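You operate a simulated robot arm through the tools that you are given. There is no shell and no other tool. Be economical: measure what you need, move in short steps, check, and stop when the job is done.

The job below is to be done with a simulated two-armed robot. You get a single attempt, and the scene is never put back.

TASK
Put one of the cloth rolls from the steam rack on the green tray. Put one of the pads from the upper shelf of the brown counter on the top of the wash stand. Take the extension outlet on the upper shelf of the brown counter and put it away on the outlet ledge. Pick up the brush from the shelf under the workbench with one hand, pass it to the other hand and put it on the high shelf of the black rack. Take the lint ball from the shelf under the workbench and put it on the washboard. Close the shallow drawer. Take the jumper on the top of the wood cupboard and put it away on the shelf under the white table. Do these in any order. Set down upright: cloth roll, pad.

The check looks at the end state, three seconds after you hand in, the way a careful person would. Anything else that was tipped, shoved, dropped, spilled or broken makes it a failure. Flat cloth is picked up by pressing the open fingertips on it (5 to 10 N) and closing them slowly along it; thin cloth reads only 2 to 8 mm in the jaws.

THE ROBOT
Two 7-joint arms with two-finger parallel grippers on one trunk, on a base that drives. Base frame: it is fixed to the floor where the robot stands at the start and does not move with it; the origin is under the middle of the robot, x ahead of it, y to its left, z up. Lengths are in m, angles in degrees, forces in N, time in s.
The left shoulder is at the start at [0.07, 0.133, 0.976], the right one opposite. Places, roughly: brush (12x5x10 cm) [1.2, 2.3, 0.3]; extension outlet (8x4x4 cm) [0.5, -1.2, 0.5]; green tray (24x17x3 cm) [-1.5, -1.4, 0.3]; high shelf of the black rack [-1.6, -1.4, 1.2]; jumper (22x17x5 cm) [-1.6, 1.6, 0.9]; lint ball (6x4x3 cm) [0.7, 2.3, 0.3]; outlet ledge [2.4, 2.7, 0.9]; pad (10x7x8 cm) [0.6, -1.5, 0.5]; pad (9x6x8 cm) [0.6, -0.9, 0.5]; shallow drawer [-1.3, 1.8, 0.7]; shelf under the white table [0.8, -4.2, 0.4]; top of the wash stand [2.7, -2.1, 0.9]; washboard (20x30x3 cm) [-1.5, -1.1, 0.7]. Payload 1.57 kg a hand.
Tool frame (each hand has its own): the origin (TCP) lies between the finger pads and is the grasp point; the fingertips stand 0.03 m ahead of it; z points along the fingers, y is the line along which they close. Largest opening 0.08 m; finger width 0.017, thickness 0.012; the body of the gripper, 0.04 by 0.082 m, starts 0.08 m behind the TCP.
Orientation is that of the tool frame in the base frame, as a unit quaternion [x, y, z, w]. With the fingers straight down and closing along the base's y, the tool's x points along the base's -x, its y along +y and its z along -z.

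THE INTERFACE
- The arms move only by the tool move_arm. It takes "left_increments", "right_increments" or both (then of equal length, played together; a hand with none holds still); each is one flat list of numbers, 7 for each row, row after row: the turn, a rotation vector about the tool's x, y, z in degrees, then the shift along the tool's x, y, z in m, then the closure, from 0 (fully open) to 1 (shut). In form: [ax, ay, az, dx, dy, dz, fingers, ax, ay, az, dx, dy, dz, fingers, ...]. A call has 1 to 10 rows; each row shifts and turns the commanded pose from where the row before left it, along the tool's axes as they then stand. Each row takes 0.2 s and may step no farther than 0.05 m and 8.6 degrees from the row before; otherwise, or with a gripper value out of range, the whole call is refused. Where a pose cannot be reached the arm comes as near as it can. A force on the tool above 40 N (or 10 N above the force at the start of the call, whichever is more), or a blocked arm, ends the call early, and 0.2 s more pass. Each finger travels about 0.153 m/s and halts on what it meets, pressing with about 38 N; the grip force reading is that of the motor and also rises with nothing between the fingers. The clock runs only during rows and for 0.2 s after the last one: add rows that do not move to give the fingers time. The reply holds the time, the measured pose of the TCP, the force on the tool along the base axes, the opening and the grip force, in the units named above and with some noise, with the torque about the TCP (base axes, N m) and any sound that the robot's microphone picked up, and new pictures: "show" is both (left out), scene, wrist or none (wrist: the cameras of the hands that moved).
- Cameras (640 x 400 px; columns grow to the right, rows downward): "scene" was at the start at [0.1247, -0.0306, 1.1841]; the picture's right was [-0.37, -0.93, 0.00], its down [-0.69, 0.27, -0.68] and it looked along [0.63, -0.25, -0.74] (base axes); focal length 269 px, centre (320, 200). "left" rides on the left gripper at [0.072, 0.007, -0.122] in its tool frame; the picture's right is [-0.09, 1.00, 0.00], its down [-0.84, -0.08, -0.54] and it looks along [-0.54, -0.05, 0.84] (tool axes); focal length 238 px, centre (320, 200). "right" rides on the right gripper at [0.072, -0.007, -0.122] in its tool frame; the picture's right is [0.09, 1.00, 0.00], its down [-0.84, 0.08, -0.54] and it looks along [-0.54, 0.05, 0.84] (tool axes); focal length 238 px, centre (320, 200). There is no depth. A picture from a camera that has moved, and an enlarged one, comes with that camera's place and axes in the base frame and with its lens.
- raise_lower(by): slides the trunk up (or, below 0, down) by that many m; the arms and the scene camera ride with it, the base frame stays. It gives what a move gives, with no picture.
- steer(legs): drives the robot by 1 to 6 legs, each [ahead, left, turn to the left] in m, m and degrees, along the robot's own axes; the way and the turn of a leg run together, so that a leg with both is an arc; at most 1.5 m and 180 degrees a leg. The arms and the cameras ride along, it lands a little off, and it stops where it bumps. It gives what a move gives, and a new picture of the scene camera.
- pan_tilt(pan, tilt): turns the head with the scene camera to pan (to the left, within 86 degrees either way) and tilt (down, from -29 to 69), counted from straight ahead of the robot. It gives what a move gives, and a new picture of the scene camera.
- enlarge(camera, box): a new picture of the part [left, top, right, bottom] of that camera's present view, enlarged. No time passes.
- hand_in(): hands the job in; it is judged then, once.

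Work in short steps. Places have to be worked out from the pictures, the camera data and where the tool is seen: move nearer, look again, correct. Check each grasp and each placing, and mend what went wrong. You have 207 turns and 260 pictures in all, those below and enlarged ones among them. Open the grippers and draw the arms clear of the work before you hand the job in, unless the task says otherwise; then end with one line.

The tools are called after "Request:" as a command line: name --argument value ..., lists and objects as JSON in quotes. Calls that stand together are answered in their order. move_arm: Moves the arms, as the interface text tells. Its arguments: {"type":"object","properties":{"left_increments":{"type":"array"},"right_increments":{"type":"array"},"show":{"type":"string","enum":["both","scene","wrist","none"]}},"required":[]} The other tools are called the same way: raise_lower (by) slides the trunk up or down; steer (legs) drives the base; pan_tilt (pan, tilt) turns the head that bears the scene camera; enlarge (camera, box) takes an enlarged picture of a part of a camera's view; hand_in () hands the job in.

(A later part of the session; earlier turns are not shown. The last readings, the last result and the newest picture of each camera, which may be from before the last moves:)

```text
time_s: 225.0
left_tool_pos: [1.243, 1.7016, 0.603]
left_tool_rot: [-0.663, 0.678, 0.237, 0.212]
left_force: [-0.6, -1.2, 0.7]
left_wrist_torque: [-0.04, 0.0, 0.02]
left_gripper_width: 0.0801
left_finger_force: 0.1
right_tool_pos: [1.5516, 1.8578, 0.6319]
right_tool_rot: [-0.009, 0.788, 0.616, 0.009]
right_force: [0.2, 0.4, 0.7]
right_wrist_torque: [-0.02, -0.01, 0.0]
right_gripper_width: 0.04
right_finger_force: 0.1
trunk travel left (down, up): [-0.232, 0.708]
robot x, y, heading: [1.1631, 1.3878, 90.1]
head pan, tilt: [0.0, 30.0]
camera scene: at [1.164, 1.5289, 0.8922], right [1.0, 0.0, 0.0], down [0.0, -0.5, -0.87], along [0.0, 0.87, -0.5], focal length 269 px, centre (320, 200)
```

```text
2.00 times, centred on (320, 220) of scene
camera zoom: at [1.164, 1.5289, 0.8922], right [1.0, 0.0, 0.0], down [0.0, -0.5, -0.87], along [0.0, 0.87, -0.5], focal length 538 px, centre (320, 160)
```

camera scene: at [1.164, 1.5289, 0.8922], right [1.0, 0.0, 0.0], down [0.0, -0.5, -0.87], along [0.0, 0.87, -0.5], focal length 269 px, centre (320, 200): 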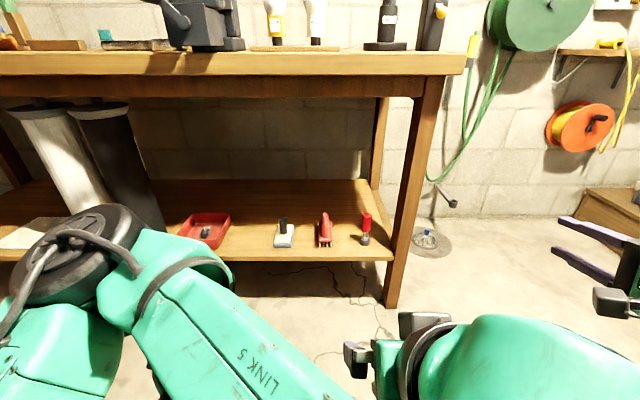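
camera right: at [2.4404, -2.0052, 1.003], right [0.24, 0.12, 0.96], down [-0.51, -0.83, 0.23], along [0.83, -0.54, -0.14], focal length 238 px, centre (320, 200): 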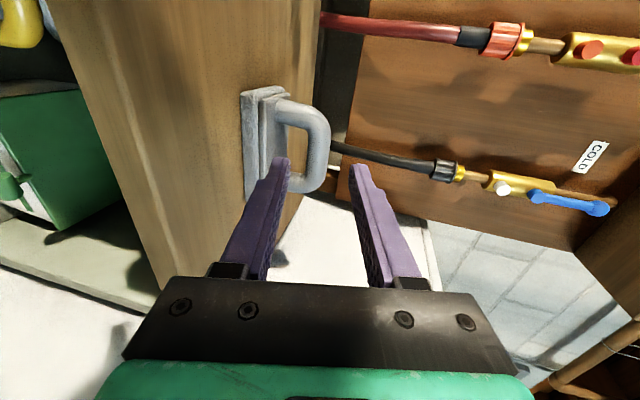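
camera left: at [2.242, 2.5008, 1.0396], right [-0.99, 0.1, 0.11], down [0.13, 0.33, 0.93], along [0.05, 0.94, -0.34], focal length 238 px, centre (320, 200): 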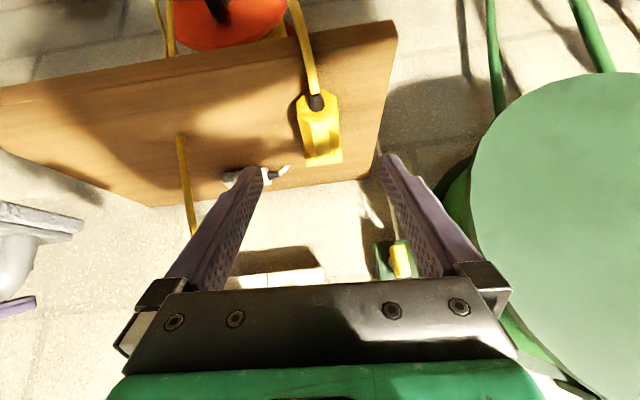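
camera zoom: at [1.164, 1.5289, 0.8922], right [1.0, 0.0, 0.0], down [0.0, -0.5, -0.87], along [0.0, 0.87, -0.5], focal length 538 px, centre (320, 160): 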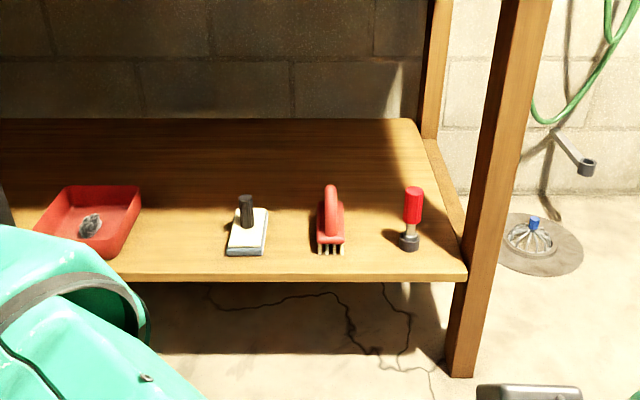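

The red brush (loop handle along y) stands at about (1.183, 2.32), top z≈0.38; the lint lies in the red pan. I draw the right hand back, lower the trunk and approach with the left hand.

Request:
move_arm --right_increments '[0, 0, 0, 0, 0, -0.045, 0, 0, 0, 0, 0, 0, -0.045, 0, 0, 0, 0, 0, 0, -0.045, 0, 0, 0, 0, 0, 0, -0.045, 0]' --show "none"

Request:
raise_lower --by -0.12

Request:
steer --legs '[[0.3, 0.055, 0]]'

Request:
enlarge --camera "left" --box '[0, 0, 640, 400]'

```text
time_s: 226.0
left_tool_pos: [1.2424, 1.7014, 0.6022]
left_tool_rot: [-0.662, 0.678, 0.236, 0.212]
left_force: [-0.5, 0.2, 0.4]
left_wrist_torque: [-0.03, -0.02, -0.02]
left_gripper_width: 0.0797
left_finger_force: 0.1
right_tool_pos: [1.5756, 1.7744, 0.6222]
right_tool_rot: [-0.01, 0.787, 0.617, 0.008]
right_force: [0.6, -0.3, -0.2]
right_wrist_torque: [-0.01, 0.01, 0.0]
right_gripper_width: 0.0797
right_finger_force: 0.0
right hand out of reach, approached as far as the arm can: row 2, 3, 4
trunk travel left (down, up): [-0.232, 0.708]
robot x, y, heading: [1.1681, 1.3928, 90.5]
head pan, tilt: [0.0, 30.0]
```

```text
time_s: 227.5
left_tool_pos: [1.2427, 1.7016, 0.4832]
left_tool_rot: [-0.662, 0.679, 0.236, 0.212]
left_force: [0.1, -0.6, 0.0]
left_wrist_torque: [0.0, 0.03, 0.0]
left_gripper_width: 0.0798
left_finger_force: 0.1
right_tool_pos: [1.5764, 1.7751, 0.5014]
right_tool_rot: [-0.01, 0.787, 0.617, 0.008]
right_force: [0.4, 0.0, 0.1]
right_wrist_torque: [0.0, -0.03, 0.05]
right_gripper_width: 0.08
right_finger_force: 0.0
trunk travel left (down, up): [-0.112, 0.828]
robot x, y, heading: [1.1645, 1.3911, 90.2]
head pan, tilt: [0.0, 30.0]
```

```text
time_s: 229.5
left_tool_pos: [1.1884, 1.9941, 0.4839]
left_tool_rot: [-0.662, 0.679, 0.236, 0.213]
left_force: [-0.3, 0.1, -0.2]
left_wrist_torque: [-0.02, 0.0, 0.0]
left_gripper_width: 0.0801
left_finger_force: 0.2
right_tool_pos: [1.5215, 2.068, 0.5024]
right_tool_rot: [-0.009, 0.787, 0.617, 0.008]
right_force: [-0.3, -0.3, 0.2]
right_wrist_torque: [0.0, -0.02, -0.02]
right_gripper_width: 0.0802
right_finger_force: 0.1
trunk travel left (down, up): [-0.112, 0.828]
robot x, y, heading: [1.1114, 1.6863, 89.7]
head pan, tilt: [0.0, 30.0]
camera scene: at [1.1094, 1.8224, 0.7722], right [1.0, 0.0, 0.0], down [0.0, -0.5, -0.87], along [0.0, 0.87, -0.5], focal length 269 px, centre (320, 200)
```

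scene: 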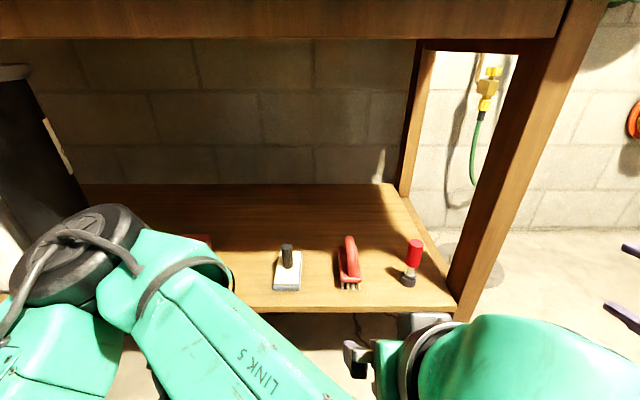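

```text
1.00 times, centred on (320, 200) of left
camera zoom: at [1.182, 1.8638, 0.5368], right [-0.99, 0.09, 0.09], down [0.12, 0.34, 0.93], along [0.05, 0.94, -0.35], focal length 238 px, centre (320, 200)
```

zoom: 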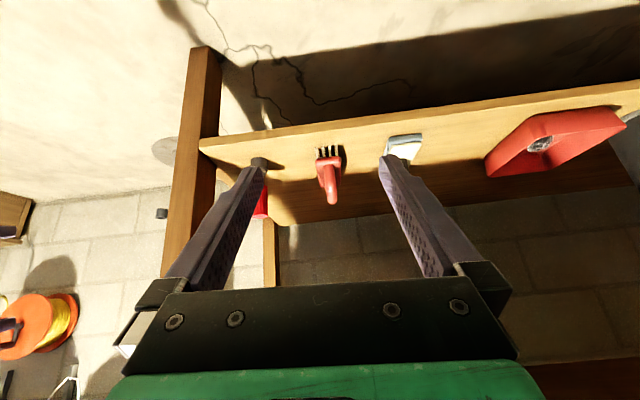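

Brush handle is at x≈1.178, y≈2.32, top z 0.378. I extend the left hand forward 0.25 at this height.

Request:
move_arm --left_increments '[0, 0, 0, -0.0334, 0.0026, 0.0247, 0, 0, 0, 0, -0.0334, 0.0026, 0.0247, 0, 0, 0, 0, -0.0334, 0.0026, 0.0247, 0, 0, 0, 0, -0.0334, 0.0026, 0.0247, 0, 0, 0, 0, -0.0334, 0.0026, 0.0247, 0, 0, 0, 0, -0.0334, 0.0026, 0.0247, 0, 0, 0, 0, 0, 0, 0, 0]' --show "both"

```text
time_s: 231.1
left_tool_pos: [1.1756, 2.2435, 0.4864]
left_tool_rot: [-0.662, 0.679, 0.236, 0.212]
left_force: [-0.4, -0.4, -1.3]
left_wrist_torque: [-0.02, 0.0, -0.03]
left_gripper_width: 0.0799
left_finger_force: 0.1
right_tool_pos: [1.5226, 2.068, 0.5007]
right_tool_rot: [-0.009, 0.787, 0.617, 0.009]
right_force: [0.2, -0.4, 0.4]
right_wrist_torque: [0.03, 0.01, 0.01]
right_gripper_width: 0.08
right_finger_force: 0.0
trunk travel left (down, up): [-0.112, 0.828]
robot x, y, heading: [1.1097, 1.6821, 89.8]
head pan, tilt: [0.0, 30.0]
camera scene: at [1.1094, 1.8225, 0.7722], right [1.0, 0.0, 0.0], down [0.0, -0.5, -0.87], along [0.0, 0.87, -0.5], focal length 269 px, centre (320, 200)
camera left: at [1.1689, 2.1138, 0.541], right [-0.99, 0.09, 0.1], down [0.12, 0.34, 0.93], along [0.05, 0.94, -0.35], focal length 238 px, centre (320, 200)
```

scene: 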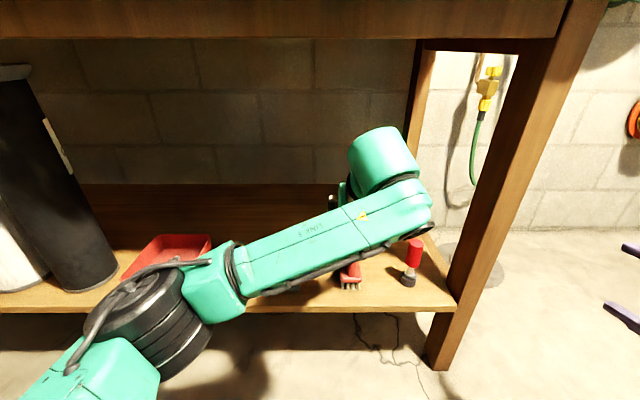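
left: 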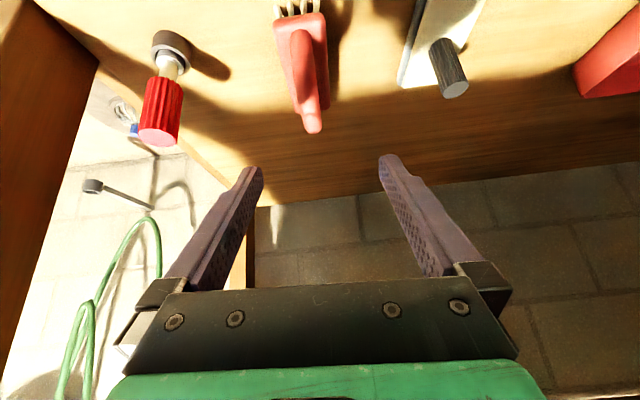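

Bar runs y 2.24–2.34 at x≈1.18. I descend along the tool to straddle it.

Request:
move_arm --left_increments '[0, 0, 0, 0.008, -0.0033, 0.0423, 0, 0, 0, 0, 0.008, -0.0033, 0.0423, 0, 0, 0, 0, 0.008, -0.0033, 0.0423, 0, 0, 0, 0, 0, 0, 0, 0]' --show "wrist"

```text
time_s: 232.1
left_tool_pos: [1.1807, 2.3001, 0.3705]
left_tool_rot: [-0.662, 0.679, 0.236, 0.212]
left_force: [0.1, 0.2, 0.0]
left_wrist_torque: [0.03, 0.04, 0.01]
left_gripper_width: 0.0802
left_finger_force: 0.2
right_tool_pos: [1.5224, 2.0679, 0.5008]
right_tool_rot: [-0.009, 0.787, 0.617, 0.009]
right_force: [0.1, 0.4, -0.3]
right_wrist_torque: [-0.01, 0.0, -0.02]
right_gripper_width: 0.0802
right_finger_force: 0.0
trunk travel left (down, up): [-0.112, 0.828]
robot x, y, heading: [1.1114, 1.6796, 90.1]
head pan, tilt: [0.0, 30.0]
camera left: at [1.1761, 2.1711, 0.4255], right [-0.99, 0.09, 0.1], down [0.12, 0.34, 0.93], along [0.05, 0.94, -0.35], focal length 238 px, centre (320, 200)
```

left: 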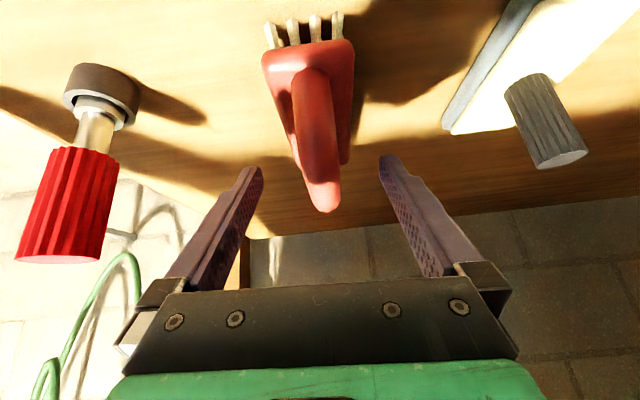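

The bar lies at the TCP between the fingers. I close.

Request:
move_arm --left_increments '[0, 0, 0, 0, 0, 0, 0.5, 0, 0, 0, 0, 0, 0, 0.8, 0, 0, 0, 0, 0, 0, 1, 0, 0, 0, 0, 0, 0, 1, 0, 0, 0, -0.0118, 0.0011, -0.016, 1, 0, 0, 0, -0.0118, 0.0011, -0.016, 1, 0, 0, 0, -0.0118, 0.0011, -0.016, 1, 0, 0, 0, -0.0118, 0.0011, -0.016, 1]' --show "wrist"

```text
time_s: 233.9
left_tool_pos: [1.18, 2.2994, 0.4495]
left_tool_rot: [-0.662, 0.679, 0.237, 0.213]
left_force: [-0.8, -0.1, -1.1]
left_wrist_torque: [-0.01, 0.01, 0.0]
left_gripper_width: 0.0212
left_finger_force: 34.1
right_tool_pos: [1.5229, 2.0695, 0.5012]
right_tool_rot: [-0.01, 0.787, 0.617, 0.009]
right_force: [0.1, -1.0, 0.7]
right_wrist_torque: [0.03, 0.04, -0.02]
right_gripper_width: 0.0798
right_finger_force: 0.0
trunk travel left (down, up): [-0.112, 0.828]
robot x, y, heading: [1.1073, 1.6847, 90.1]
head pan, tilt: [0.0, 30.0]
camera left: at [1.1745, 2.1691, 0.5041], right [-0.99, 0.08, 0.1], down [0.12, 0.34, 0.93], along [0.05, 0.94, -0.35], focal length 238 px, centre (320, 200)
```

left: 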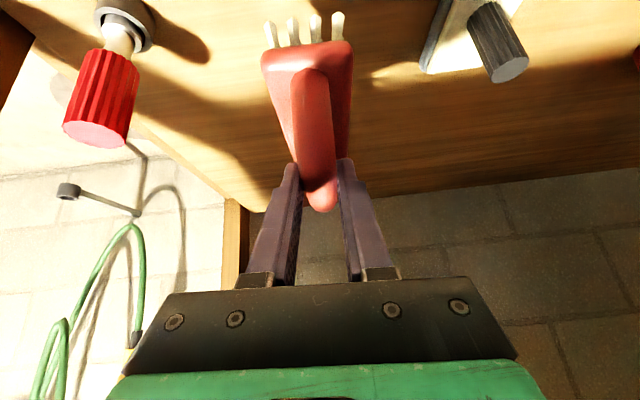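

Brush held. I back away from the bench and raise the trunk for the handover.

Request:
steer --legs '[[-0.3, 0, 0]]'

Request:
raise_lower --by 0.2

Request:
move_arm --right_increments '[0, 0, -8.5, 0, 0, 0, 0, 0, 0, -8.5, 0, 0, 0, 0, 0, 0, -8.5, 0, 0, 0, 0, 0, 0, -8.5, 0, 0, 0, 0, 0, 0, -8.5, 0, 0, 0, 0, 0, 0, -8.5, 0, 0, 0, 0, 0, 0, -8.5, 0, 0, 0, 0, 0, 0, -8.5, 0, 0, 0, 0, 0, 0, -8.5, 0, 0, 0, 0, 0, 0, -8.5, 0, 0, 0, 0]' --show "none"

```text
time_s: 236.0
left_tool_pos: [1.1795, 1.9976, 0.4494]
left_tool_rot: [-0.664, 0.677, 0.237, 0.211]
left_force: [0.3, 0.3, -2.0]
left_wrist_torque: [-0.04, 0.01, -0.01]
left_gripper_width: 0.0207
left_finger_force: 34.3
right_tool_pos: [1.5208, 1.7666, 0.4999]
right_tool_rot: [-0.011, 0.787, 0.617, 0.007]
right_force: [0.0, -0.1, 0.2]
right_wrist_torque: [0.0, 0.01, 0.0]
right_gripper_width: 0.0801
right_finger_force: 0.1
trunk travel left (down, up): [-0.112, 0.828]
robot x, y, heading: [1.1076, 1.3799, 90.4]
head pan, tilt: [0.0, 30.0]
camera scene: at [1.1095, 1.52, 0.7721], right [1.0, 0.01, 0.0], down [0.0, -0.5, -0.87], along [0.0, 0.87, -0.5], focal length 269 px, centre (320, 200)
```

scene: 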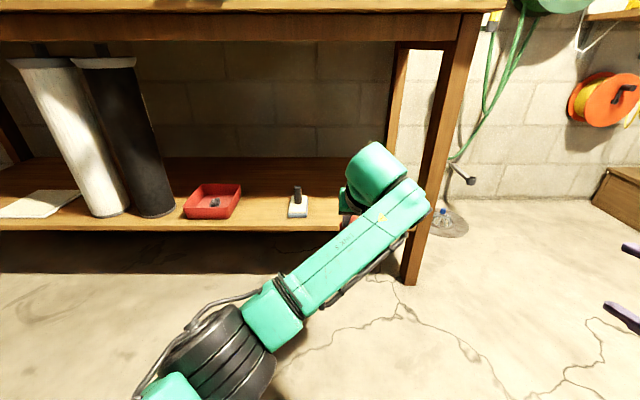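

```text
time_s: 238.1
left_tool_pos: [1.1783, 1.9981, 0.6497]
left_tool_rot: [-0.664, 0.677, 0.238, 0.212]
left_force: [0.5, 0.5, -1.5]
left_wrist_torque: [-0.02, 0.0, 0.0]
left_gripper_width: 0.0209
left_finger_force: 34.4
right_tool_pos: [1.5212, 1.7664, 0.7002]
right_tool_rot: [-0.011, 0.787, 0.617, 0.007]
right_force: [-0.1, 0.6, 0.6]
right_wrist_torque: [-0.01, -0.02, -0.01]
right_gripper_width: 0.0801
right_finger_force: 0.0
trunk travel left (down, up): [-0.312, 0.628]
robot x, y, heading: [1.108, 1.3791, 90.5]
head pan, tilt: [0.0, 30.0]
```

```text
time_s: 240.3
left_tool_pos: [1.1785, 1.9975, 0.6498]
left_tool_rot: [-0.664, 0.677, 0.238, 0.212]
left_force: [-0.1, -0.2, -1.7]
left_wrist_torque: [-0.05, -0.01, 0.03]
left_gripper_width: 0.0207
left_finger_force: 34.5
right_tool_pos: [1.52, 1.7679, 0.7018]
right_tool_rot: [-0.541, 0.572, 0.45, 0.423]
right_force: [-0.1, -0.3, 0.3]
right_wrist_torque: [0.01, 0.01, 0.05]
right_gripper_width: 0.0801
right_finger_force: 0.1
trunk travel left (down, up): [-0.312, 0.628]
robot x, y, heading: [1.1075, 1.3795, 90.3]
head pan, tilt: [0.0, 30.0]
```

Right hand is back upright with its camera below. I level it, lower it and bring it under the left hand's axis, while the left hand shifts 8 cm to the right.

Request:
move_arm --left_increments '[0, 0, 0, 0, -0.027, 0, 1, 0, 0, 0, 0, -0.027, 0, 1, 0, 0, 0, 0, -0.026, 0, 1, 0, 0, 0, 0, 0, 0, 1, 0, 0, 0, 0, 0, 0, 1, 0, 0, 0, 0, 0, 0, 1, 0, 0, 0, 0, 0, 0, 1, 0, 0, 0, 0, 0, 0, 1, 0, 0, 0, 0, 0, 0, 1]' --right_increments '[0, -7, 0, 0, 0, 0, 0, 0, -7, 0, 0, 0, 0, 0, 0, 0, 0, 0.048, 0, -0.01, 0, 0, 0, 0, 0.048, 0, -0.01, 0, 0, 0, 0, 0.01, 0.046, 0, 0, 0, 0, 0, 0, 0.046, 0, 0, 0, 0, 0, 0, 0.046, 0, 0, 0, 0, 0, 0, 0.046, 0, 0, 0, 0, 0, 0, 0.046, 0, 0]' --show "both"

```text
time_s: 242.3
left_tool_pos: [1.2327, 1.9988, 0.6471]
left_tool_rot: [-0.664, 0.677, 0.238, 0.212]
left_force: [-0.6, -0.2, -2.2]
left_wrist_torque: [0.01, -0.03, 0.02]
left_gripper_width: 0.0207
left_finger_force: 34.4
left hand out of reach, approached as far as the arm can: row 3
right_tool_pos: [1.4013, 1.805, 0.5667]
right_tool_rot: [-0.481, 0.517, 0.514, 0.487]
right_force: [-1.2, 0.3, -0.2]
right_wrist_torque: [0.05, 0.0, 0.0]
right_gripper_width: 0.0802
right_finger_force: 0.1
right hand out of reach, approached as far as the arm can: row 1, 4, 5, 6, 7, 8, 9
trunk travel left (down, up): [-0.312, 0.628]
robot x, y, heading: [1.1114, 1.3804, 90.1]
head pan, tilt: [0.0, 30.0]
camera scene: at [1.1095, 1.5201, 0.9721], right [1.0, 0.01, 0.0], down [0.0, -0.5, -0.87], along [0.0, 0.87, -0.5], focal length 269 px, centre (320, 200)
camera right: at [1.4019, 1.6849, 0.4948], right [-1.0, 0.01, -0.03], down [-0.03, -0.54, 0.84], along [-0.01, 0.84, 0.54], focal length 238 px, centre (320, 200)
camera left: at [1.2266, 1.8674, 0.7019], right [-0.99, 0.08, 0.1], down [0.12, 0.34, 0.93], along [0.04, 0.94, -0.35], focal length 238 px, centre (320, 200)
```

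scene: 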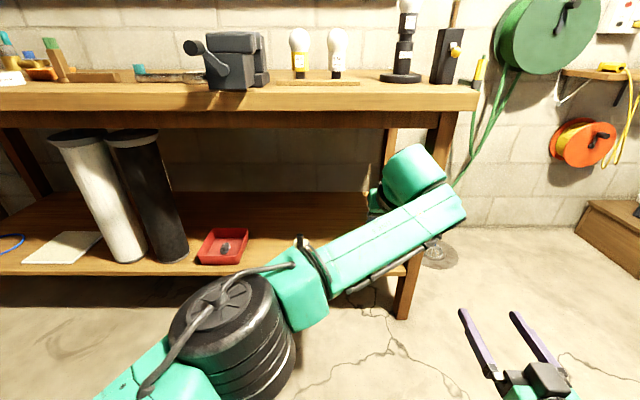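
right: 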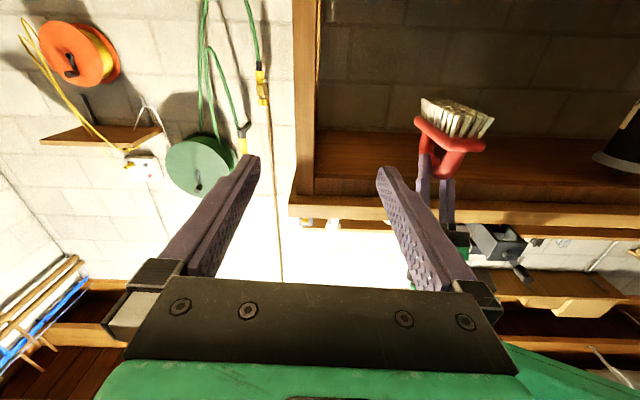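
left: 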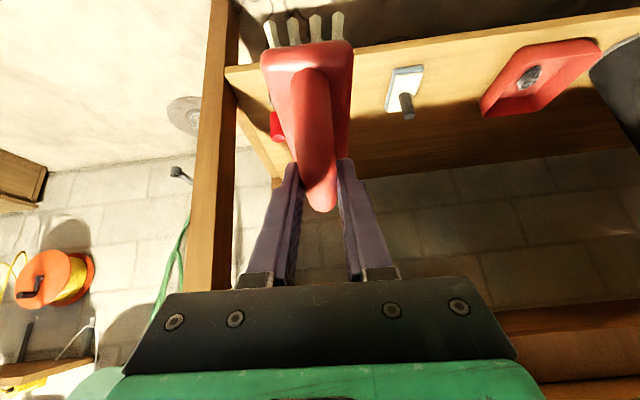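

The right hand sees the brush from below-right; it ran out of reach sideways while close in. I extend it forward a bit, where crossing should be easier.

Request:
move_arm --right_increments '[0, 0, 0, 0, 0, 0.04, 0, 0, 0, 0, 0, 0, 0.04, 0, 0, 0, 0, 0, 0, 0.03, 0, 0, 0, 0, 0, 0, 0, 0]' --show "wrist"

```text
time_s: 243.3
left_tool_pos: [1.2327, 1.9983, 0.6472]
left_tool_rot: [-0.664, 0.677, 0.238, 0.212]
left_force: [-0.1, 0.8, -1.4]
left_wrist_torque: [-0.03, -0.02, 0.03]
left_gripper_width: 0.0209
left_finger_force: 34.4
right_tool_pos: [1.402, 1.8782, 0.5685]
right_tool_rot: [-0.481, 0.516, 0.514, 0.488]
right_force: [0.8, -0.7, -0.4]
right_wrist_torque: [-0.02, 0.01, -0.02]
right_gripper_width: 0.0798
right_finger_force: 0.0
right hand out of reach, approached as far as the arm can: row 1
trunk travel left (down, up): [-0.312, 0.628]
robot x, y, heading: [1.1093, 1.3821, 90.1]
head pan, tilt: [0.0, 30.0]
camera right: at [1.4034, 1.756, 0.4953], right [-1.0, 0.01, -0.03], down [-0.03, -0.55, 0.84], along [-0.01, 0.84, 0.55], focal length 238 px, centre (320, 200)
```

right: 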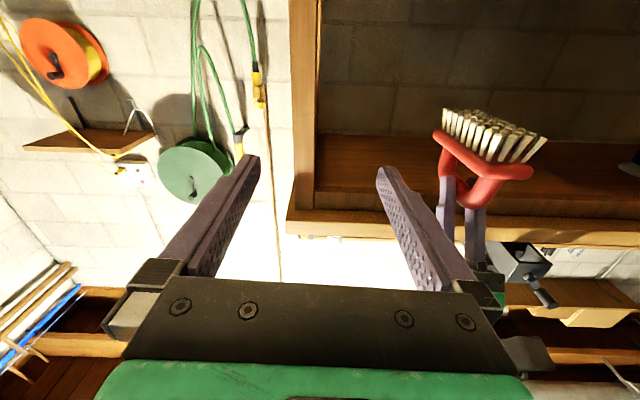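

The brush's front end is near y≈1.91. I push the left hand 5 cm forward for clearance, then slide the right hand left.

Request:
move_arm --left_increments '[0, 0, 0, -0.02, 0, 0.0148, 1, 0, 0, 0, -0.02, 0, 0.0148, 1, 0, 0, 0, 0, 0, 0, 1, 0, 0, 0, 0, 0, 0, 1, 0, 0, 0, 0, 0, 0, 1, 0, 0, 0, 0, 0, 0, 1, 0, 0, 0, 0, 0, 0, 1]' --right_increments '[0, 0, 0, 0, 0, 0, 0, 0, 0, 0, 0, 0, 0, 0, 0, 0, 0, 0, 0.04, 0, 0, 0, 0, 0, 0, 0.04, 0, 0, 0, 0, 0, 0, 0.04, 0, 0, 0, 0, 0, 0, 0.04, 0, 0, 0, 0, 0, 0, 0, 0, 0]' --show "wrist"

```text
time_s: 244.9
left_tool_pos: [1.2199, 2.0127, 0.6462]
left_tool_rot: [-0.664, 0.677, 0.237, 0.212]
left_force: [0.2, -0.8, -1.8]
left_wrist_torque: [-0.01, 0.02, 0.02]
left_gripper_width: 0.021
left_finger_force: 34.3
left hand out of reach, approached as far as the arm can: row 1, 2
right_tool_pos: [1.2432, 1.8767, 0.5738]
right_tool_rot: [-0.481, 0.517, 0.512, 0.489]
right_force: [-0.4, 0.0, -0.1]
right_wrist_torque: [0.0, -0.01, 0.05]
right_gripper_width: 0.08
right_finger_force: 0.1
trunk travel left (down, up): [-0.312, 0.628]
robot x, y, heading: [1.1091, 1.3789, 90.5]
head pan, tilt: [0.0, 30.0]
camera right: at [1.2435, 1.7556, 0.5023], right [-1.0, 0.01, -0.03], down [-0.03, -0.54, 0.84], along [-0.01, 0.84, 0.54], focal length 238 px, centre (320, 200)
camera left: at [1.215, 1.8816, 0.6991], right [-0.99, 0.08, 0.09], down [0.12, 0.34, 0.93], along [0.04, 0.94, -0.35], focal length 238 px, centre (320, 200)
```

right: 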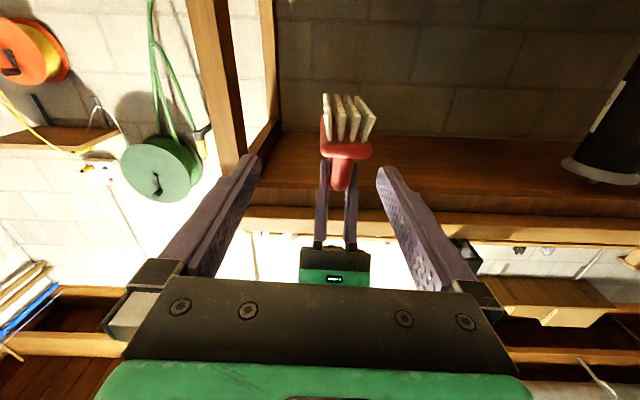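
left: 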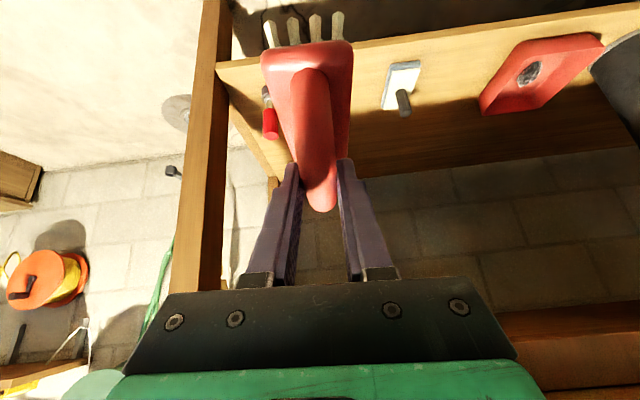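

Block front centre is at about (1.224, 1.925, 0.566). I align the right hand and advance so its fingers straddle the block.

Request:
move_arm --right_increments '[0, 0, 0, 0.007, 0.019, 0, 0, 0, 0, 0, 0, 0, 0.03, 0, 0, 0, 0, 0, 0, 0.03, 0, 0, 0, 0, 0, 0, 0, 0]' --show "wrist"

```text
time_s: 245.9
left_tool_pos: [1.2204, 2.0128, 0.6444]
left_tool_rot: [-0.664, 0.677, 0.236, 0.212]
left_force: [0.1, 0.7, -1.3]
left_wrist_torque: [-0.02, 0.01, 0.01]
left_gripper_width: 0.0209
left_finger_force: 33.8
right_tool_pos: [1.226, 1.9424, 0.5704]
right_tool_rot: [-0.481, 0.517, 0.513, 0.488]
right_force: [-0.2, 0.2, 0.0]
right_wrist_torque: [-0.03, -0.03, -0.02]
right_gripper_width: 0.08
right_finger_force: 0.1
trunk travel left (down, up): [-0.312, 0.628]
robot x, y, heading: [1.1107, 1.3789, 90.2]
head pan, tilt: [0.0, 30.0]
camera right: at [1.2267, 1.8193, 0.497], right [-1.0, 0.01, -0.03], down [-0.03, -0.54, 0.84], along [-0.01, 0.84, 0.54], focal length 238 px, centre (320, 200)
```

right: 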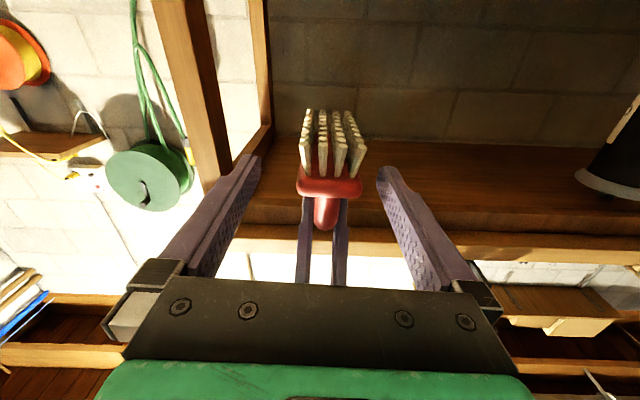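

From the block's apparent width its front is really at y≈1.98, z≈0.588. I raise 1.8 cm, shift 8 mm left and advance 6 cm.

Request:
move_arm --right_increments '[0, 0, 0, -0.018, 0.0065, 0, 0, 0, 0, 0, 0, 0, 0.03, 0, 0, 0, 0, 0, 0, 0.028, 0, 0, 0, 0, 0, 0, 0, 0]' --show "wrist"

```text
time_s: 246.9
left_tool_pos: [1.2203, 2.012, 0.6448]
left_tool_rot: [-0.664, 0.677, 0.237, 0.212]
left_force: [0.6, 0.5, -1.5]
left_wrist_torque: [-0.01, 0.0, 0.01]
left_gripper_width: 0.0209
left_finger_force: 34.5
right_tool_pos: [1.221, 1.9952, 0.5893]
right_tool_rot: [-0.481, 0.517, 0.513, 0.488]
right_force: [-0.6, 0.4, -0.8]
right_wrist_torque: [-0.01, 0.01, 0.01]
right_gripper_width: 0.08
right_finger_force: 0.0
trunk travel left (down, up): [-0.312, 0.628]
robot x, y, heading: [1.1098, 1.3766, 90.2]
head pan, tilt: [0.0, 30.0]
camera right: at [1.221, 1.8747, 0.5158], right [-1.0, 0.01, -0.03], down [-0.03, -0.54, 0.84], along [-0.01, 0.84, 0.54], focal length 238 px, centre (320, 200)
```

right: 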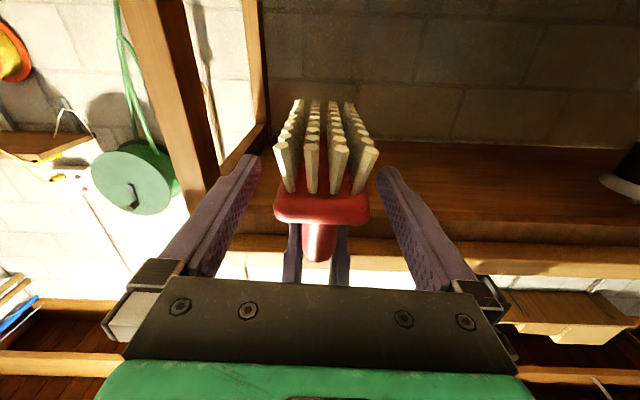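

The block sits between the right fingers. I advance 1 cm and close the right gripper.

Request:
move_arm --right_increments '[0, 0, 0, 0, 0, 0.01, 0, 0, 0, 0, 0, 0, 0, 0.25, 0, 0, 0, 0, 0, 0, 0.4, 0, 0, 0, 0, 0, 0, 0.7, 0, 0, 0, 0, 0, 0, 1, 0, 0, 0, 0, 0, 0, 1]' --show "wrist"

```text
time_s: 248.3
left_tool_pos: [1.2214, 2.0129, 0.644]
left_tool_rot: [-0.664, 0.677, 0.237, 0.212]
left_force: [4.0, -3.5, -0.3]
left_wrist_torque: [-0.07, -0.03, -0.09]
left_gripper_width: 0.021
left_finger_force: 34.7
right_tool_pos: [1.2192, 2.0058, 0.589]
right_tool_rot: [-0.481, 0.517, 0.513, 0.488]
right_force: [-4.6, 3.5, 0.0]
right_wrist_torque: [-0.16, -0.21, 0.13]
right_gripper_width: 0.0499
right_finger_force: 38.4
trunk travel left (down, up): [-0.312, 0.628]
robot x, y, heading: [1.1075, 1.3789, 90.4]
head pan, tilt: [0.0, 30.0]
camera right: at [1.2206, 1.8845, 0.5158], right [-1.0, 0.01, -0.03], down [-0.03, -0.54, 0.84], along [-0.01, 0.84, 0.54], focal length 238 px, centre (320, 200)
```

right: 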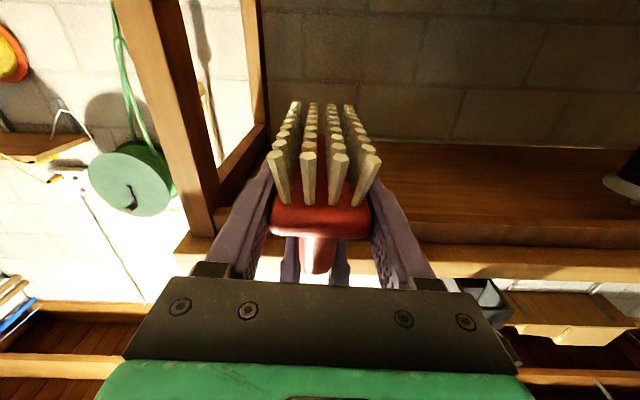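

Right grip is firm at 50 mm. I open the left hand and withdraw it up and back.

Request:
move_arm --left_increments '[0, 0, 0, 0, 0, 0, 0.5, 0, 0, 0, 0, 0, 0, 0, 0, 0, 0, 0, 0, 0, 0, 0, 0, 0, 0, 0, -0.03, 0, 0, 0, 0, 0, 0, -0.04, 0, 0, 0, 0, -0.02, 0, -0.03, 0, 0, 0, 0, 0, 0.04, 0, 0, 0, 0, 0, 0, 0.04, 0, 0]' --show "both"

```text
time_s: 250.1
left_tool_pos: [1.1455, 1.9652, 0.7384]
left_tool_rot: [-0.663, 0.677, 0.237, 0.213]
left_force: [-1.2, -0.2, -0.4]
left_wrist_torque: [-0.01, -0.03, -0.01]
left_gripper_width: 0.0799
left_finger_force: 0.1
right_tool_pos: [1.2199, 2.0056, 0.5884]
right_tool_rot: [-0.481, 0.517, 0.513, 0.488]
right_force: [0.4, 0.2, -0.9]
right_wrist_torque: [-0.02, 0.0, -0.01]
right_gripper_width: 0.0497
right_finger_force: 38.4
trunk travel left (down, up): [-0.312, 0.628]
robot x, y, heading: [1.1087, 1.3842, 90.2]
head pan, tilt: [0.0, 30.0]
camera scene: at [1.1091, 1.5202, 0.9721], right [1.0, 0.01, 0.0], down [0.0, -0.5, -0.87], along [0.0, 0.87, -0.5], focal length 269 px, centre (320, 200)
camera left: at [1.1387, 1.8355, 0.7926], right [-0.99, 0.08, 0.09], down [0.12, 0.34, 0.93], along [0.04, 0.94, -0.35], focal length 238 px, centre (320, 200)
```

scene: 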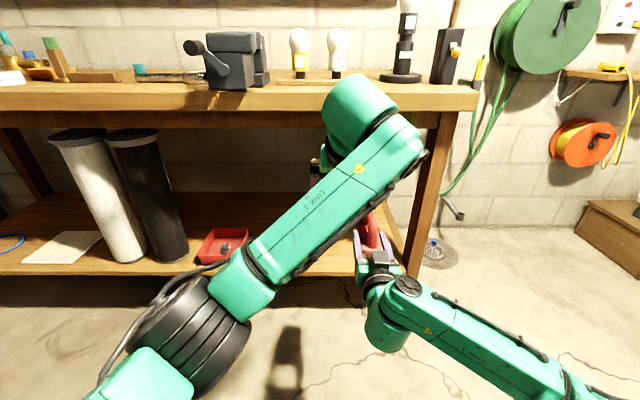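
left: 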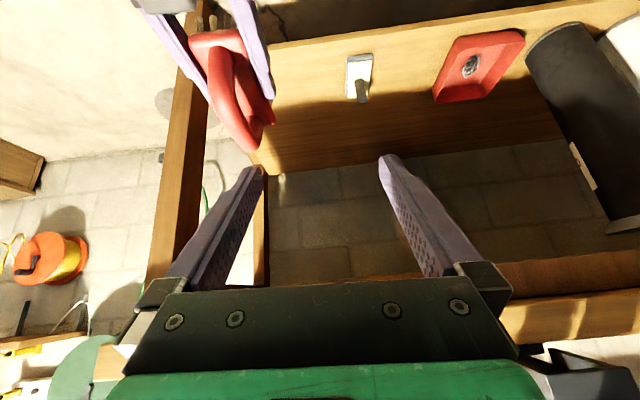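

Handover done: the right hand holds the brush. I draw the right hand back and aside, then position for the lint at about (0.745, 2.326) with the left.

Request:
move_arm --right_increments '[0, 0, 0, 0, -0.03, -0.036, 1, 0, 0, 0, 0, -0.03, -0.036, 1, 0, 0, 0, 0, -0.03, -0.036, 1, 0, 0, 0, 0, -0.03, -0.036, 1, 0, 0, 0, -0.02, -0.03, -0.03, 1]' --show "none"

Request:
steer --legs '[[0, 0.38, 0], [0.2, 0, 0]]'

Request:
raise_lower --by -0.2

Request:
enlarge --camera "left" --box '[0, 0, 640, 400]'

```text
time_s: 251.3
left_tool_pos: [1.1439, 1.9662, 0.7376]
left_tool_rot: [-0.663, 0.678, 0.237, 0.212]
left_force: [-0.2, 1.0, 0.1]
left_wrist_torque: [-0.02, 0.03, 0.02]
left_gripper_width: 0.0799
left_finger_force: 0.0
right_tool_pos: [1.3663, 1.8564, 0.5853]
right_tool_rot: [-0.481, 0.517, 0.514, 0.487]
right_force: [-0.5, -1.0, -0.3]
right_wrist_torque: [-0.04, 0.0, -0.01]
right_gripper_width: 0.0498
right_finger_force: 38.2
right hand out of reach, approached as far as the arm can: row 5
trunk travel left (down, up): [-0.312, 0.628]
robot x, y, heading: [1.111, 1.3818, 90.2]
head pan, tilt: [0.0, 30.0]
```

```text
time_s: 254.9
left_tool_pos: [0.7665, 2.1649, 0.7387]
left_tool_rot: [-0.662, 0.679, 0.237, 0.212]
left_force: [-0.1, 0.4, 0.4]
left_wrist_torque: [0.03, -0.01, 0.0]
left_gripper_width: 0.0798
left_finger_force: 0.0
right_tool_pos: [0.9878, 2.0526, 0.5834]
right_tool_rot: [-0.48, 0.518, 0.512, 0.489]
right_force: [-0.5, -0.2, -0.4]
right_wrist_torque: [-0.02, 0.0, -0.01]
right_gripper_width: 0.0496
right_finger_force: 38.3
trunk travel left (down, up): [-0.312, 0.628]
robot x, y, heading: [0.7285, 1.5776, 90.3]
head pan, tilt: [0.0, 30.0]
camera scene: at [0.7297, 1.7184, 0.972], right [1.0, 0.0, 0.0], down [0.0, -0.5, -0.87], along [0.0, 0.87, -0.5], focal length 269 px, centre (320, 200)
```

scene: 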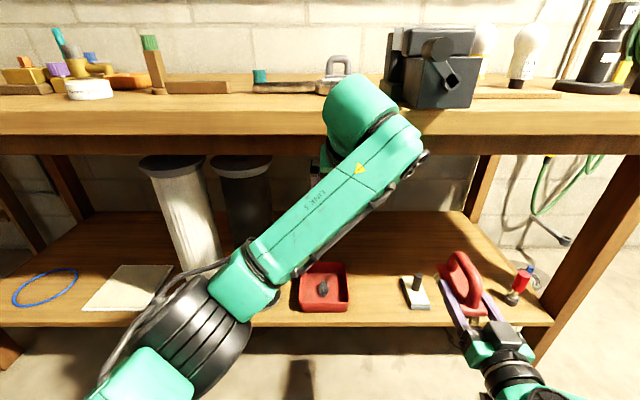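

```text
time_s: 257.1
left_tool_pos: [0.7668, 2.1639, 0.5391]
left_tool_rot: [-0.663, 0.678, 0.237, 0.213]
left_force: [-0.3, -0.3, 0.3]
left_wrist_torque: [0.0, -0.02, 0.02]
left_gripper_width: 0.0799
left_finger_force: 0.1
right_tool_pos: [0.9876, 2.0524, 0.3849]
right_tool_rot: [-0.48, 0.518, 0.512, 0.489]
right_force: [-0.2, 0.0, 0.7]
right_wrist_torque: [-0.03, 0.01, -0.04]
right_gripper_width: 0.0496
right_finger_force: 37.9
trunk travel left (down, up): [-0.112, 0.828]
robot x, y, heading: [0.7269, 1.5782, 90.1]
head pan, tilt: [0.0, 30.0]
```

```text
1.00 times, centred on (320, 200) of left
camera zoom: at [0.7608, 2.0332, 0.5926], right [-0.99, 0.08, 0.09], down [0.12, 0.34, 0.93], along [0.05, 0.94, -0.35], focal length 238 px, centre (320, 200)
```

zoom: 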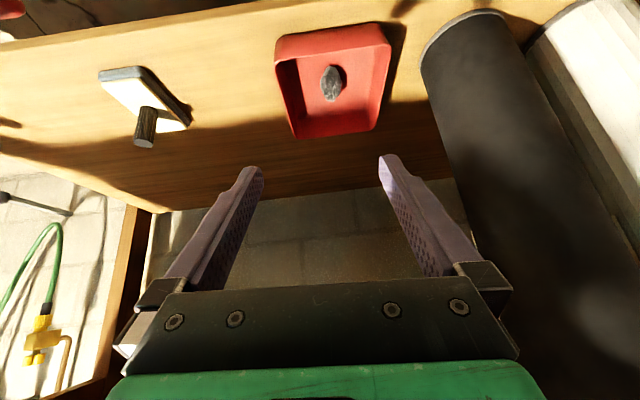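

Lint is at about (0.739, 2.309), long axis along y. I descend along the tool to just above it.

Request:
move_arm --left_increments '[0, 0, 0, 0.0033, 0.003, 0.0438, 0, 0, 0, 0, 0.0033, 0.003, 0.0438, 0, 0, 0, 0, 0.0033, 0.003, 0.0438, 0, 0, 0, 0, 0.0033, 0.003, 0.0438, 0, 0, 0, 0, 0.0033, 0.003, 0.03, 0, 0, 0, 0, 0, 0, 0, 0]' --show "wrist"

```text
time_s: 258.5
left_tool_pos: [0.7524, 2.2732, 0.3765]
left_tool_rot: [-0.659, 0.678, 0.238, 0.219]
left_force: [0.4, 0.4, -0.7]
left_wrist_torque: [-0.02, 0.05, 0.0]
left_gripper_width: 0.08
left_finger_force: 0.0
left hand out of reach, approached as far as the arm can: row 5
right_tool_pos: [0.9887, 2.0536, 0.3841]
right_tool_rot: [-0.479, 0.518, 0.512, 0.49]
right_force: [0.1, 0.9, -0.3]
right_wrist_torque: [-0.04, -0.03, -0.03]
right_gripper_width: 0.0499
right_finger_force: 38.1
trunk travel left (down, up): [-0.112, 0.828]
robot x, y, heading: [0.7287, 1.5765, 90.1]
head pan, tilt: [0.0, 30.0]
camera left: at [0.7441, 2.1417, 0.4297], right [-0.99, 0.09, 0.09], down [0.12, 0.33, 0.94], along [0.05, 0.94, -0.34], focal length 238 px, centre (320, 200)
```

left: 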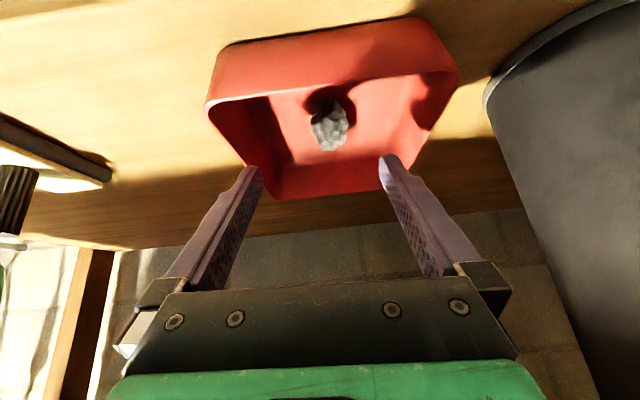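

At its reach limit, so I lower the trunk a little and then shift forward and left over the lint.

Request:
raise_lower --by -0.035

Request:
move_arm --left_increments '[0, 0, 0, -0.0257, 0.0137, 0.019, 0, 0, 0, 0, 0, 0, 0, 0]' --show "wrist"

```text
time_s: 259.3
left_tool_pos: [0.7511, 2.2734, 0.3419]
left_tool_rot: [-0.659, 0.679, 0.238, 0.218]
left_force: [0.3, -0.4, -0.3]
left_wrist_torque: [-0.01, -0.02, -0.01]
left_gripper_width: 0.08
left_finger_force: 0.1
right_tool_pos: [0.9879, 2.0522, 0.3504]
right_tool_rot: [-0.479, 0.518, 0.511, 0.49]
right_force: [0.3, -0.4, 0.1]
right_wrist_torque: [-0.04, 0.02, 0.01]
right_gripper_width: 0.0497
right_finger_force: 37.9
trunk travel left (down, up): [-0.077, 0.863]
robot x, y, heading: [0.7266, 1.5768, 90.2]
head pan, tilt: [0.0, 30.0]
```

```text
time_s: 259.9
left_tool_pos: [0.7298, 2.2832, 0.3349]
left_tool_rot: [-0.659, 0.68, 0.238, 0.219]
left_force: [-0.1, 0.8, -0.1]
left_wrist_torque: [0.01, 0.01, 0.01]
left_gripper_width: 0.0801
left_finger_force: 0.0
left hand out of reach, approached as far as the arm can: row 1
right_tool_pos: [0.9879, 2.0528, 0.3499]
right_tool_rot: [-0.48, 0.518, 0.512, 0.489]
right_force: [0.2, 0.2, 0.2]
right_wrist_torque: [-0.04, 0.02, 0.03]
right_gripper_width: 0.0495
right_finger_force: 37.6
trunk travel left (down, up): [-0.077, 0.863]
robot x, y, heading: [0.7274, 1.5775, 90.2]
head pan, tilt: [0.0, 30.0]
camera left: at [0.7231, 2.151, 0.3871], right [-0.99, 0.09, 0.09], down [0.12, 0.33, 0.94], along [0.05, 0.94, -0.34], focal length 238 px, centre (320, 200)
```

left: 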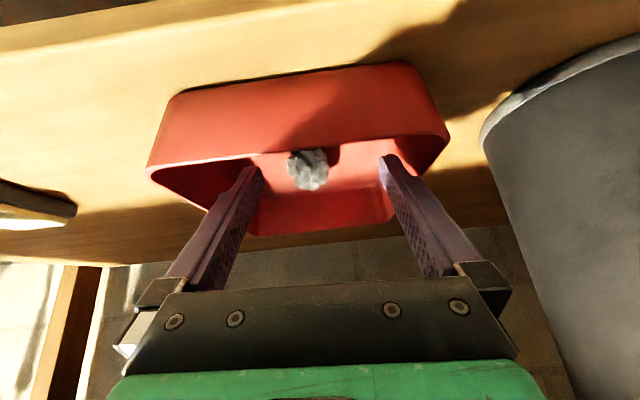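

I nudge the base forward 2.5 cm and slightly right, then lower the trunk 1.7 cm.

Request:
steer --legs '[[0.024, -0.007, 0]]'

Request:
raise_lower --by -0.017

Request:
enlarge --camera "left" --box '[0, 0, 640, 400]'

```text
time_s: 260.7
left_tool_pos: [0.737, 2.3053, 0.3335]
left_tool_rot: [-0.66, 0.678, 0.238, 0.218]
left_force: [0.1, -1.4, 0.2]
left_wrist_torque: [0.01, -0.05, 0.02]
left_gripper_width: 0.08
left_finger_force: 0.1
right_tool_pos: [0.9951, 2.0749, 0.3501]
right_tool_rot: [-0.48, 0.518, 0.512, 0.489]
right_force: [0.2, -0.5, -0.4]
right_wrist_torque: [-0.02, 0.0, 0.04]
right_gripper_width: 0.0499
right_finger_force: 38.3
trunk travel left (down, up): [-0.077, 0.863]
robot x, y, heading: [0.7328, 1.6009, 90.1]
head pan, tilt: [0.0, 30.0]
camera scene: at [0.7367, 1.7414, 0.7371], right [1.0, 0.0, 0.0], down [0.0, -0.5, -0.87], along [0.0, 0.87, -0.5], focal length 269 px, centre (320, 200)
```

scene: 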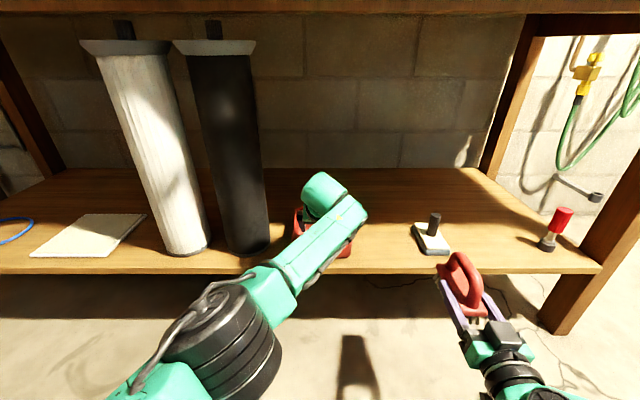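

```text
time_s: 261.4
left_tool_pos: [0.737, 2.3055, 0.3172]
left_tool_rot: [-0.659, 0.679, 0.238, 0.218]
left_force: [0.1, 0.0, 0.2]
left_wrist_torque: [0.02, -0.01, -0.01]
left_gripper_width: 0.08
left_finger_force: 0.0
right_tool_pos: [0.9957, 2.0758, 0.333]
right_tool_rot: [-0.479, 0.518, 0.512, 0.489]
right_force: [-0.3, -0.5, -0.1]
right_wrist_torque: [-0.03, 0.03, 0.0]
right_gripper_width: 0.0495
right_finger_force: 38.7
trunk travel left (down, up): [-0.06, 0.88]
robot x, y, heading: [0.7383, 1.6033, 90.1]
head pan, tilt: [0.0, 30.0]
```

```text
1.00 times, centred on (320, 200) of left
camera zoom: at [0.7301, 2.1745, 0.3701], right [-0.99, 0.09, 0.09], down [0.12, 0.33, 0.94], along [0.05, 0.94, -0.34], focal length 238 px, centre (320, 200)
```

zoom: 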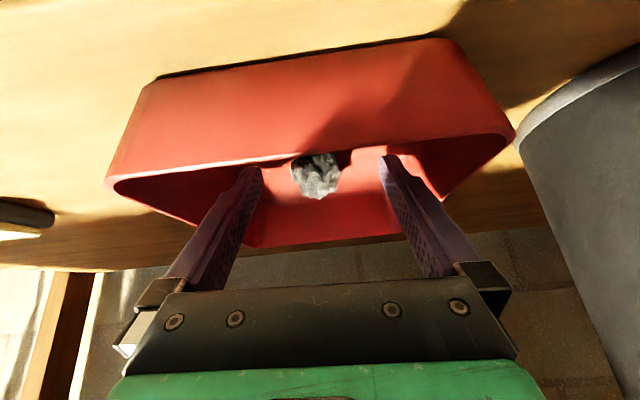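

The lint is between the fingers near the tips. I close.

Request:
move_arm --left_increments '[0, 0, 0, 0, 0, 0.003, 0, 0, 0, 0, 0, 0, 0, 0.3, 0, 0, 0, 0, 0, 0, 0.5, 0, 0, 0, 0, 0, 0, 0.7, 0, 0, 0, 0, 0, 0, 0.9, 0, 0, 0, 0, 0, 0, 1, 0, 0, 0, 0, 0, 0, 1]' --show "wrist"

```text
time_s: 262.9
left_tool_pos: [0.7373, 2.3068, 0.3151]
left_tool_rot: [-0.659, 0.679, 0.238, 0.218]
left_force: [0.3, -0.8, 1.8]
left_wrist_torque: [0.02, -0.01, 0.0]
left_gripper_width: 0.0297
left_finger_force: 38.3
right_tool_pos: [0.9949, 2.0757, 0.3335]
right_tool_rot: [-0.48, 0.518, 0.512, 0.489]
right_force: [0.5, -1.1, 0.6]
right_wrist_torque: [-0.03, 0.0, 0.01]
right_gripper_width: 0.0496
right_finger_force: 37.6
trunk travel left (down, up): [-0.06, 0.88]
robot x, y, heading: [0.7384, 1.6015, 90.2]
head pan, tilt: [0.0, 30.0]
camera left: at [0.7299, 2.1758, 0.3679], right [-0.99, 0.09, 0.09], down [0.12, 0.33, 0.94], along [0.05, 0.94, -0.34], focal length 238 px, centre (320, 200)
```

left: 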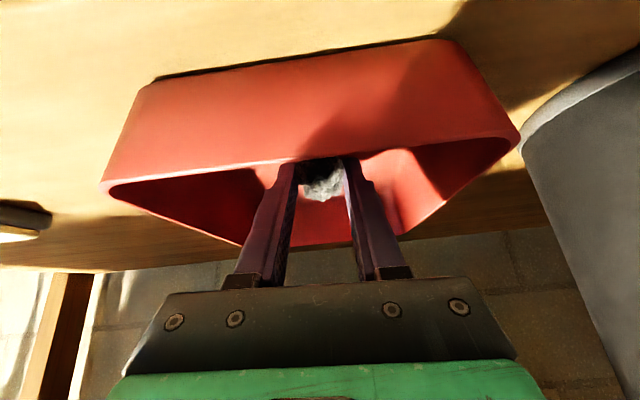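

Lint gripped (30 mm). I raise the trunk straight up and check.

Request:
raise_lower --by 0.15

Request:
enlarge --camera "left" --box '[0, 0, 640, 400]'

Request:
steer --legs '[[-0.2, 0, 0], [0, 0, 90], [1.2, 0, 0]]'

```text
time_s: 264.7
left_tool_pos: [0.7367, 2.3072, 0.4633]
left_tool_rot: [-0.66, 0.678, 0.239, 0.218]
left_force: [-0.1, 0.4, -0.6]
left_wrist_torque: [-0.04, 0.04, 0.0]
left_gripper_width: 0.0297
left_finger_force: 37.9
right_tool_pos: [0.9942, 2.0762, 0.4815]
right_tool_rot: [-0.48, 0.518, 0.513, 0.489]
right_force: [0.8, 0.9, -0.3]
right_wrist_torque: [-0.04, 0.0, -0.04]
right_gripper_width: 0.0497
right_finger_force: 38.1
trunk travel left (down, up): [-0.21, 0.73]
robot x, y, heading: [0.7362, 1.6011, 90.3]
head pan, tilt: [0.0, 30.0]
```

```text
1.00 times, centred on (320, 200) of left
camera zoom: at [0.7299, 2.176, 0.5174], right [-0.99, 0.09, 0.09], down [0.12, 0.33, 0.94], along [0.05, 0.94, -0.34], focal length 238 px, centre (320, 200)
```

zoom: 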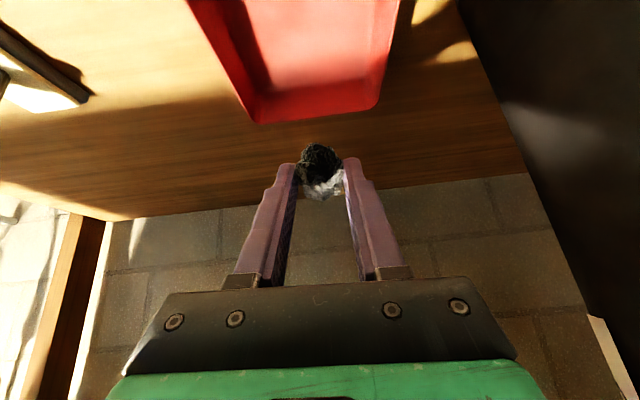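

```text
time_s: 275.8
left_tool_pos: [-1.1609, 1.4057, 0.4647]
left_tool_rot: [0.947, -0.014, -0.322, 0.014]
left_force: [-0.1, 0.1, 0.9]
left_wrist_torque: [-0.02, -0.02, 0.0]
left_gripper_width: 0.0299
left_finger_force: 37.9
right_tool_pos: [-0.9295, 1.6627, 0.4834]
right_tool_rot: [-0.705, 0.028, 0.708, -0.015]
right_force: [0.8, 0.8, -1.0]
right_wrist_torque: [0.01, -0.04, -0.04]
right_gripper_width: 0.0497
right_finger_force: 37.5
trunk travel left (down, up): [-0.21, 0.73]
robot x, y, heading: [-0.4533, 1.3986, -179.8]
head pan, tilt: [0.0, 30.0]
camera scene: at [-0.5949, 1.4014, 0.8701], right [0.0, 1.0, 0.0], down [0.5, 0.0, -0.87], along [-0.87, 0.0, -0.5], focal length 269 px, centre (320, 200)
```

scene: 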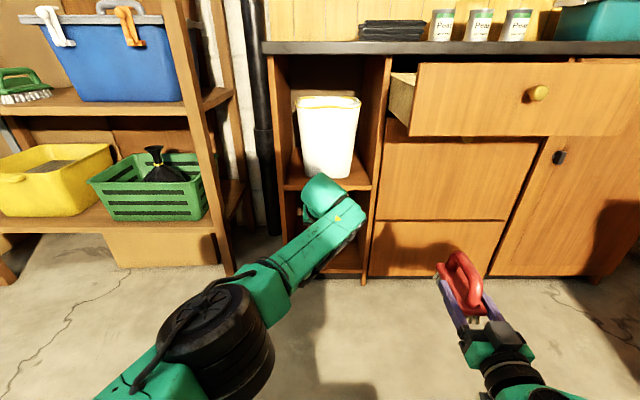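

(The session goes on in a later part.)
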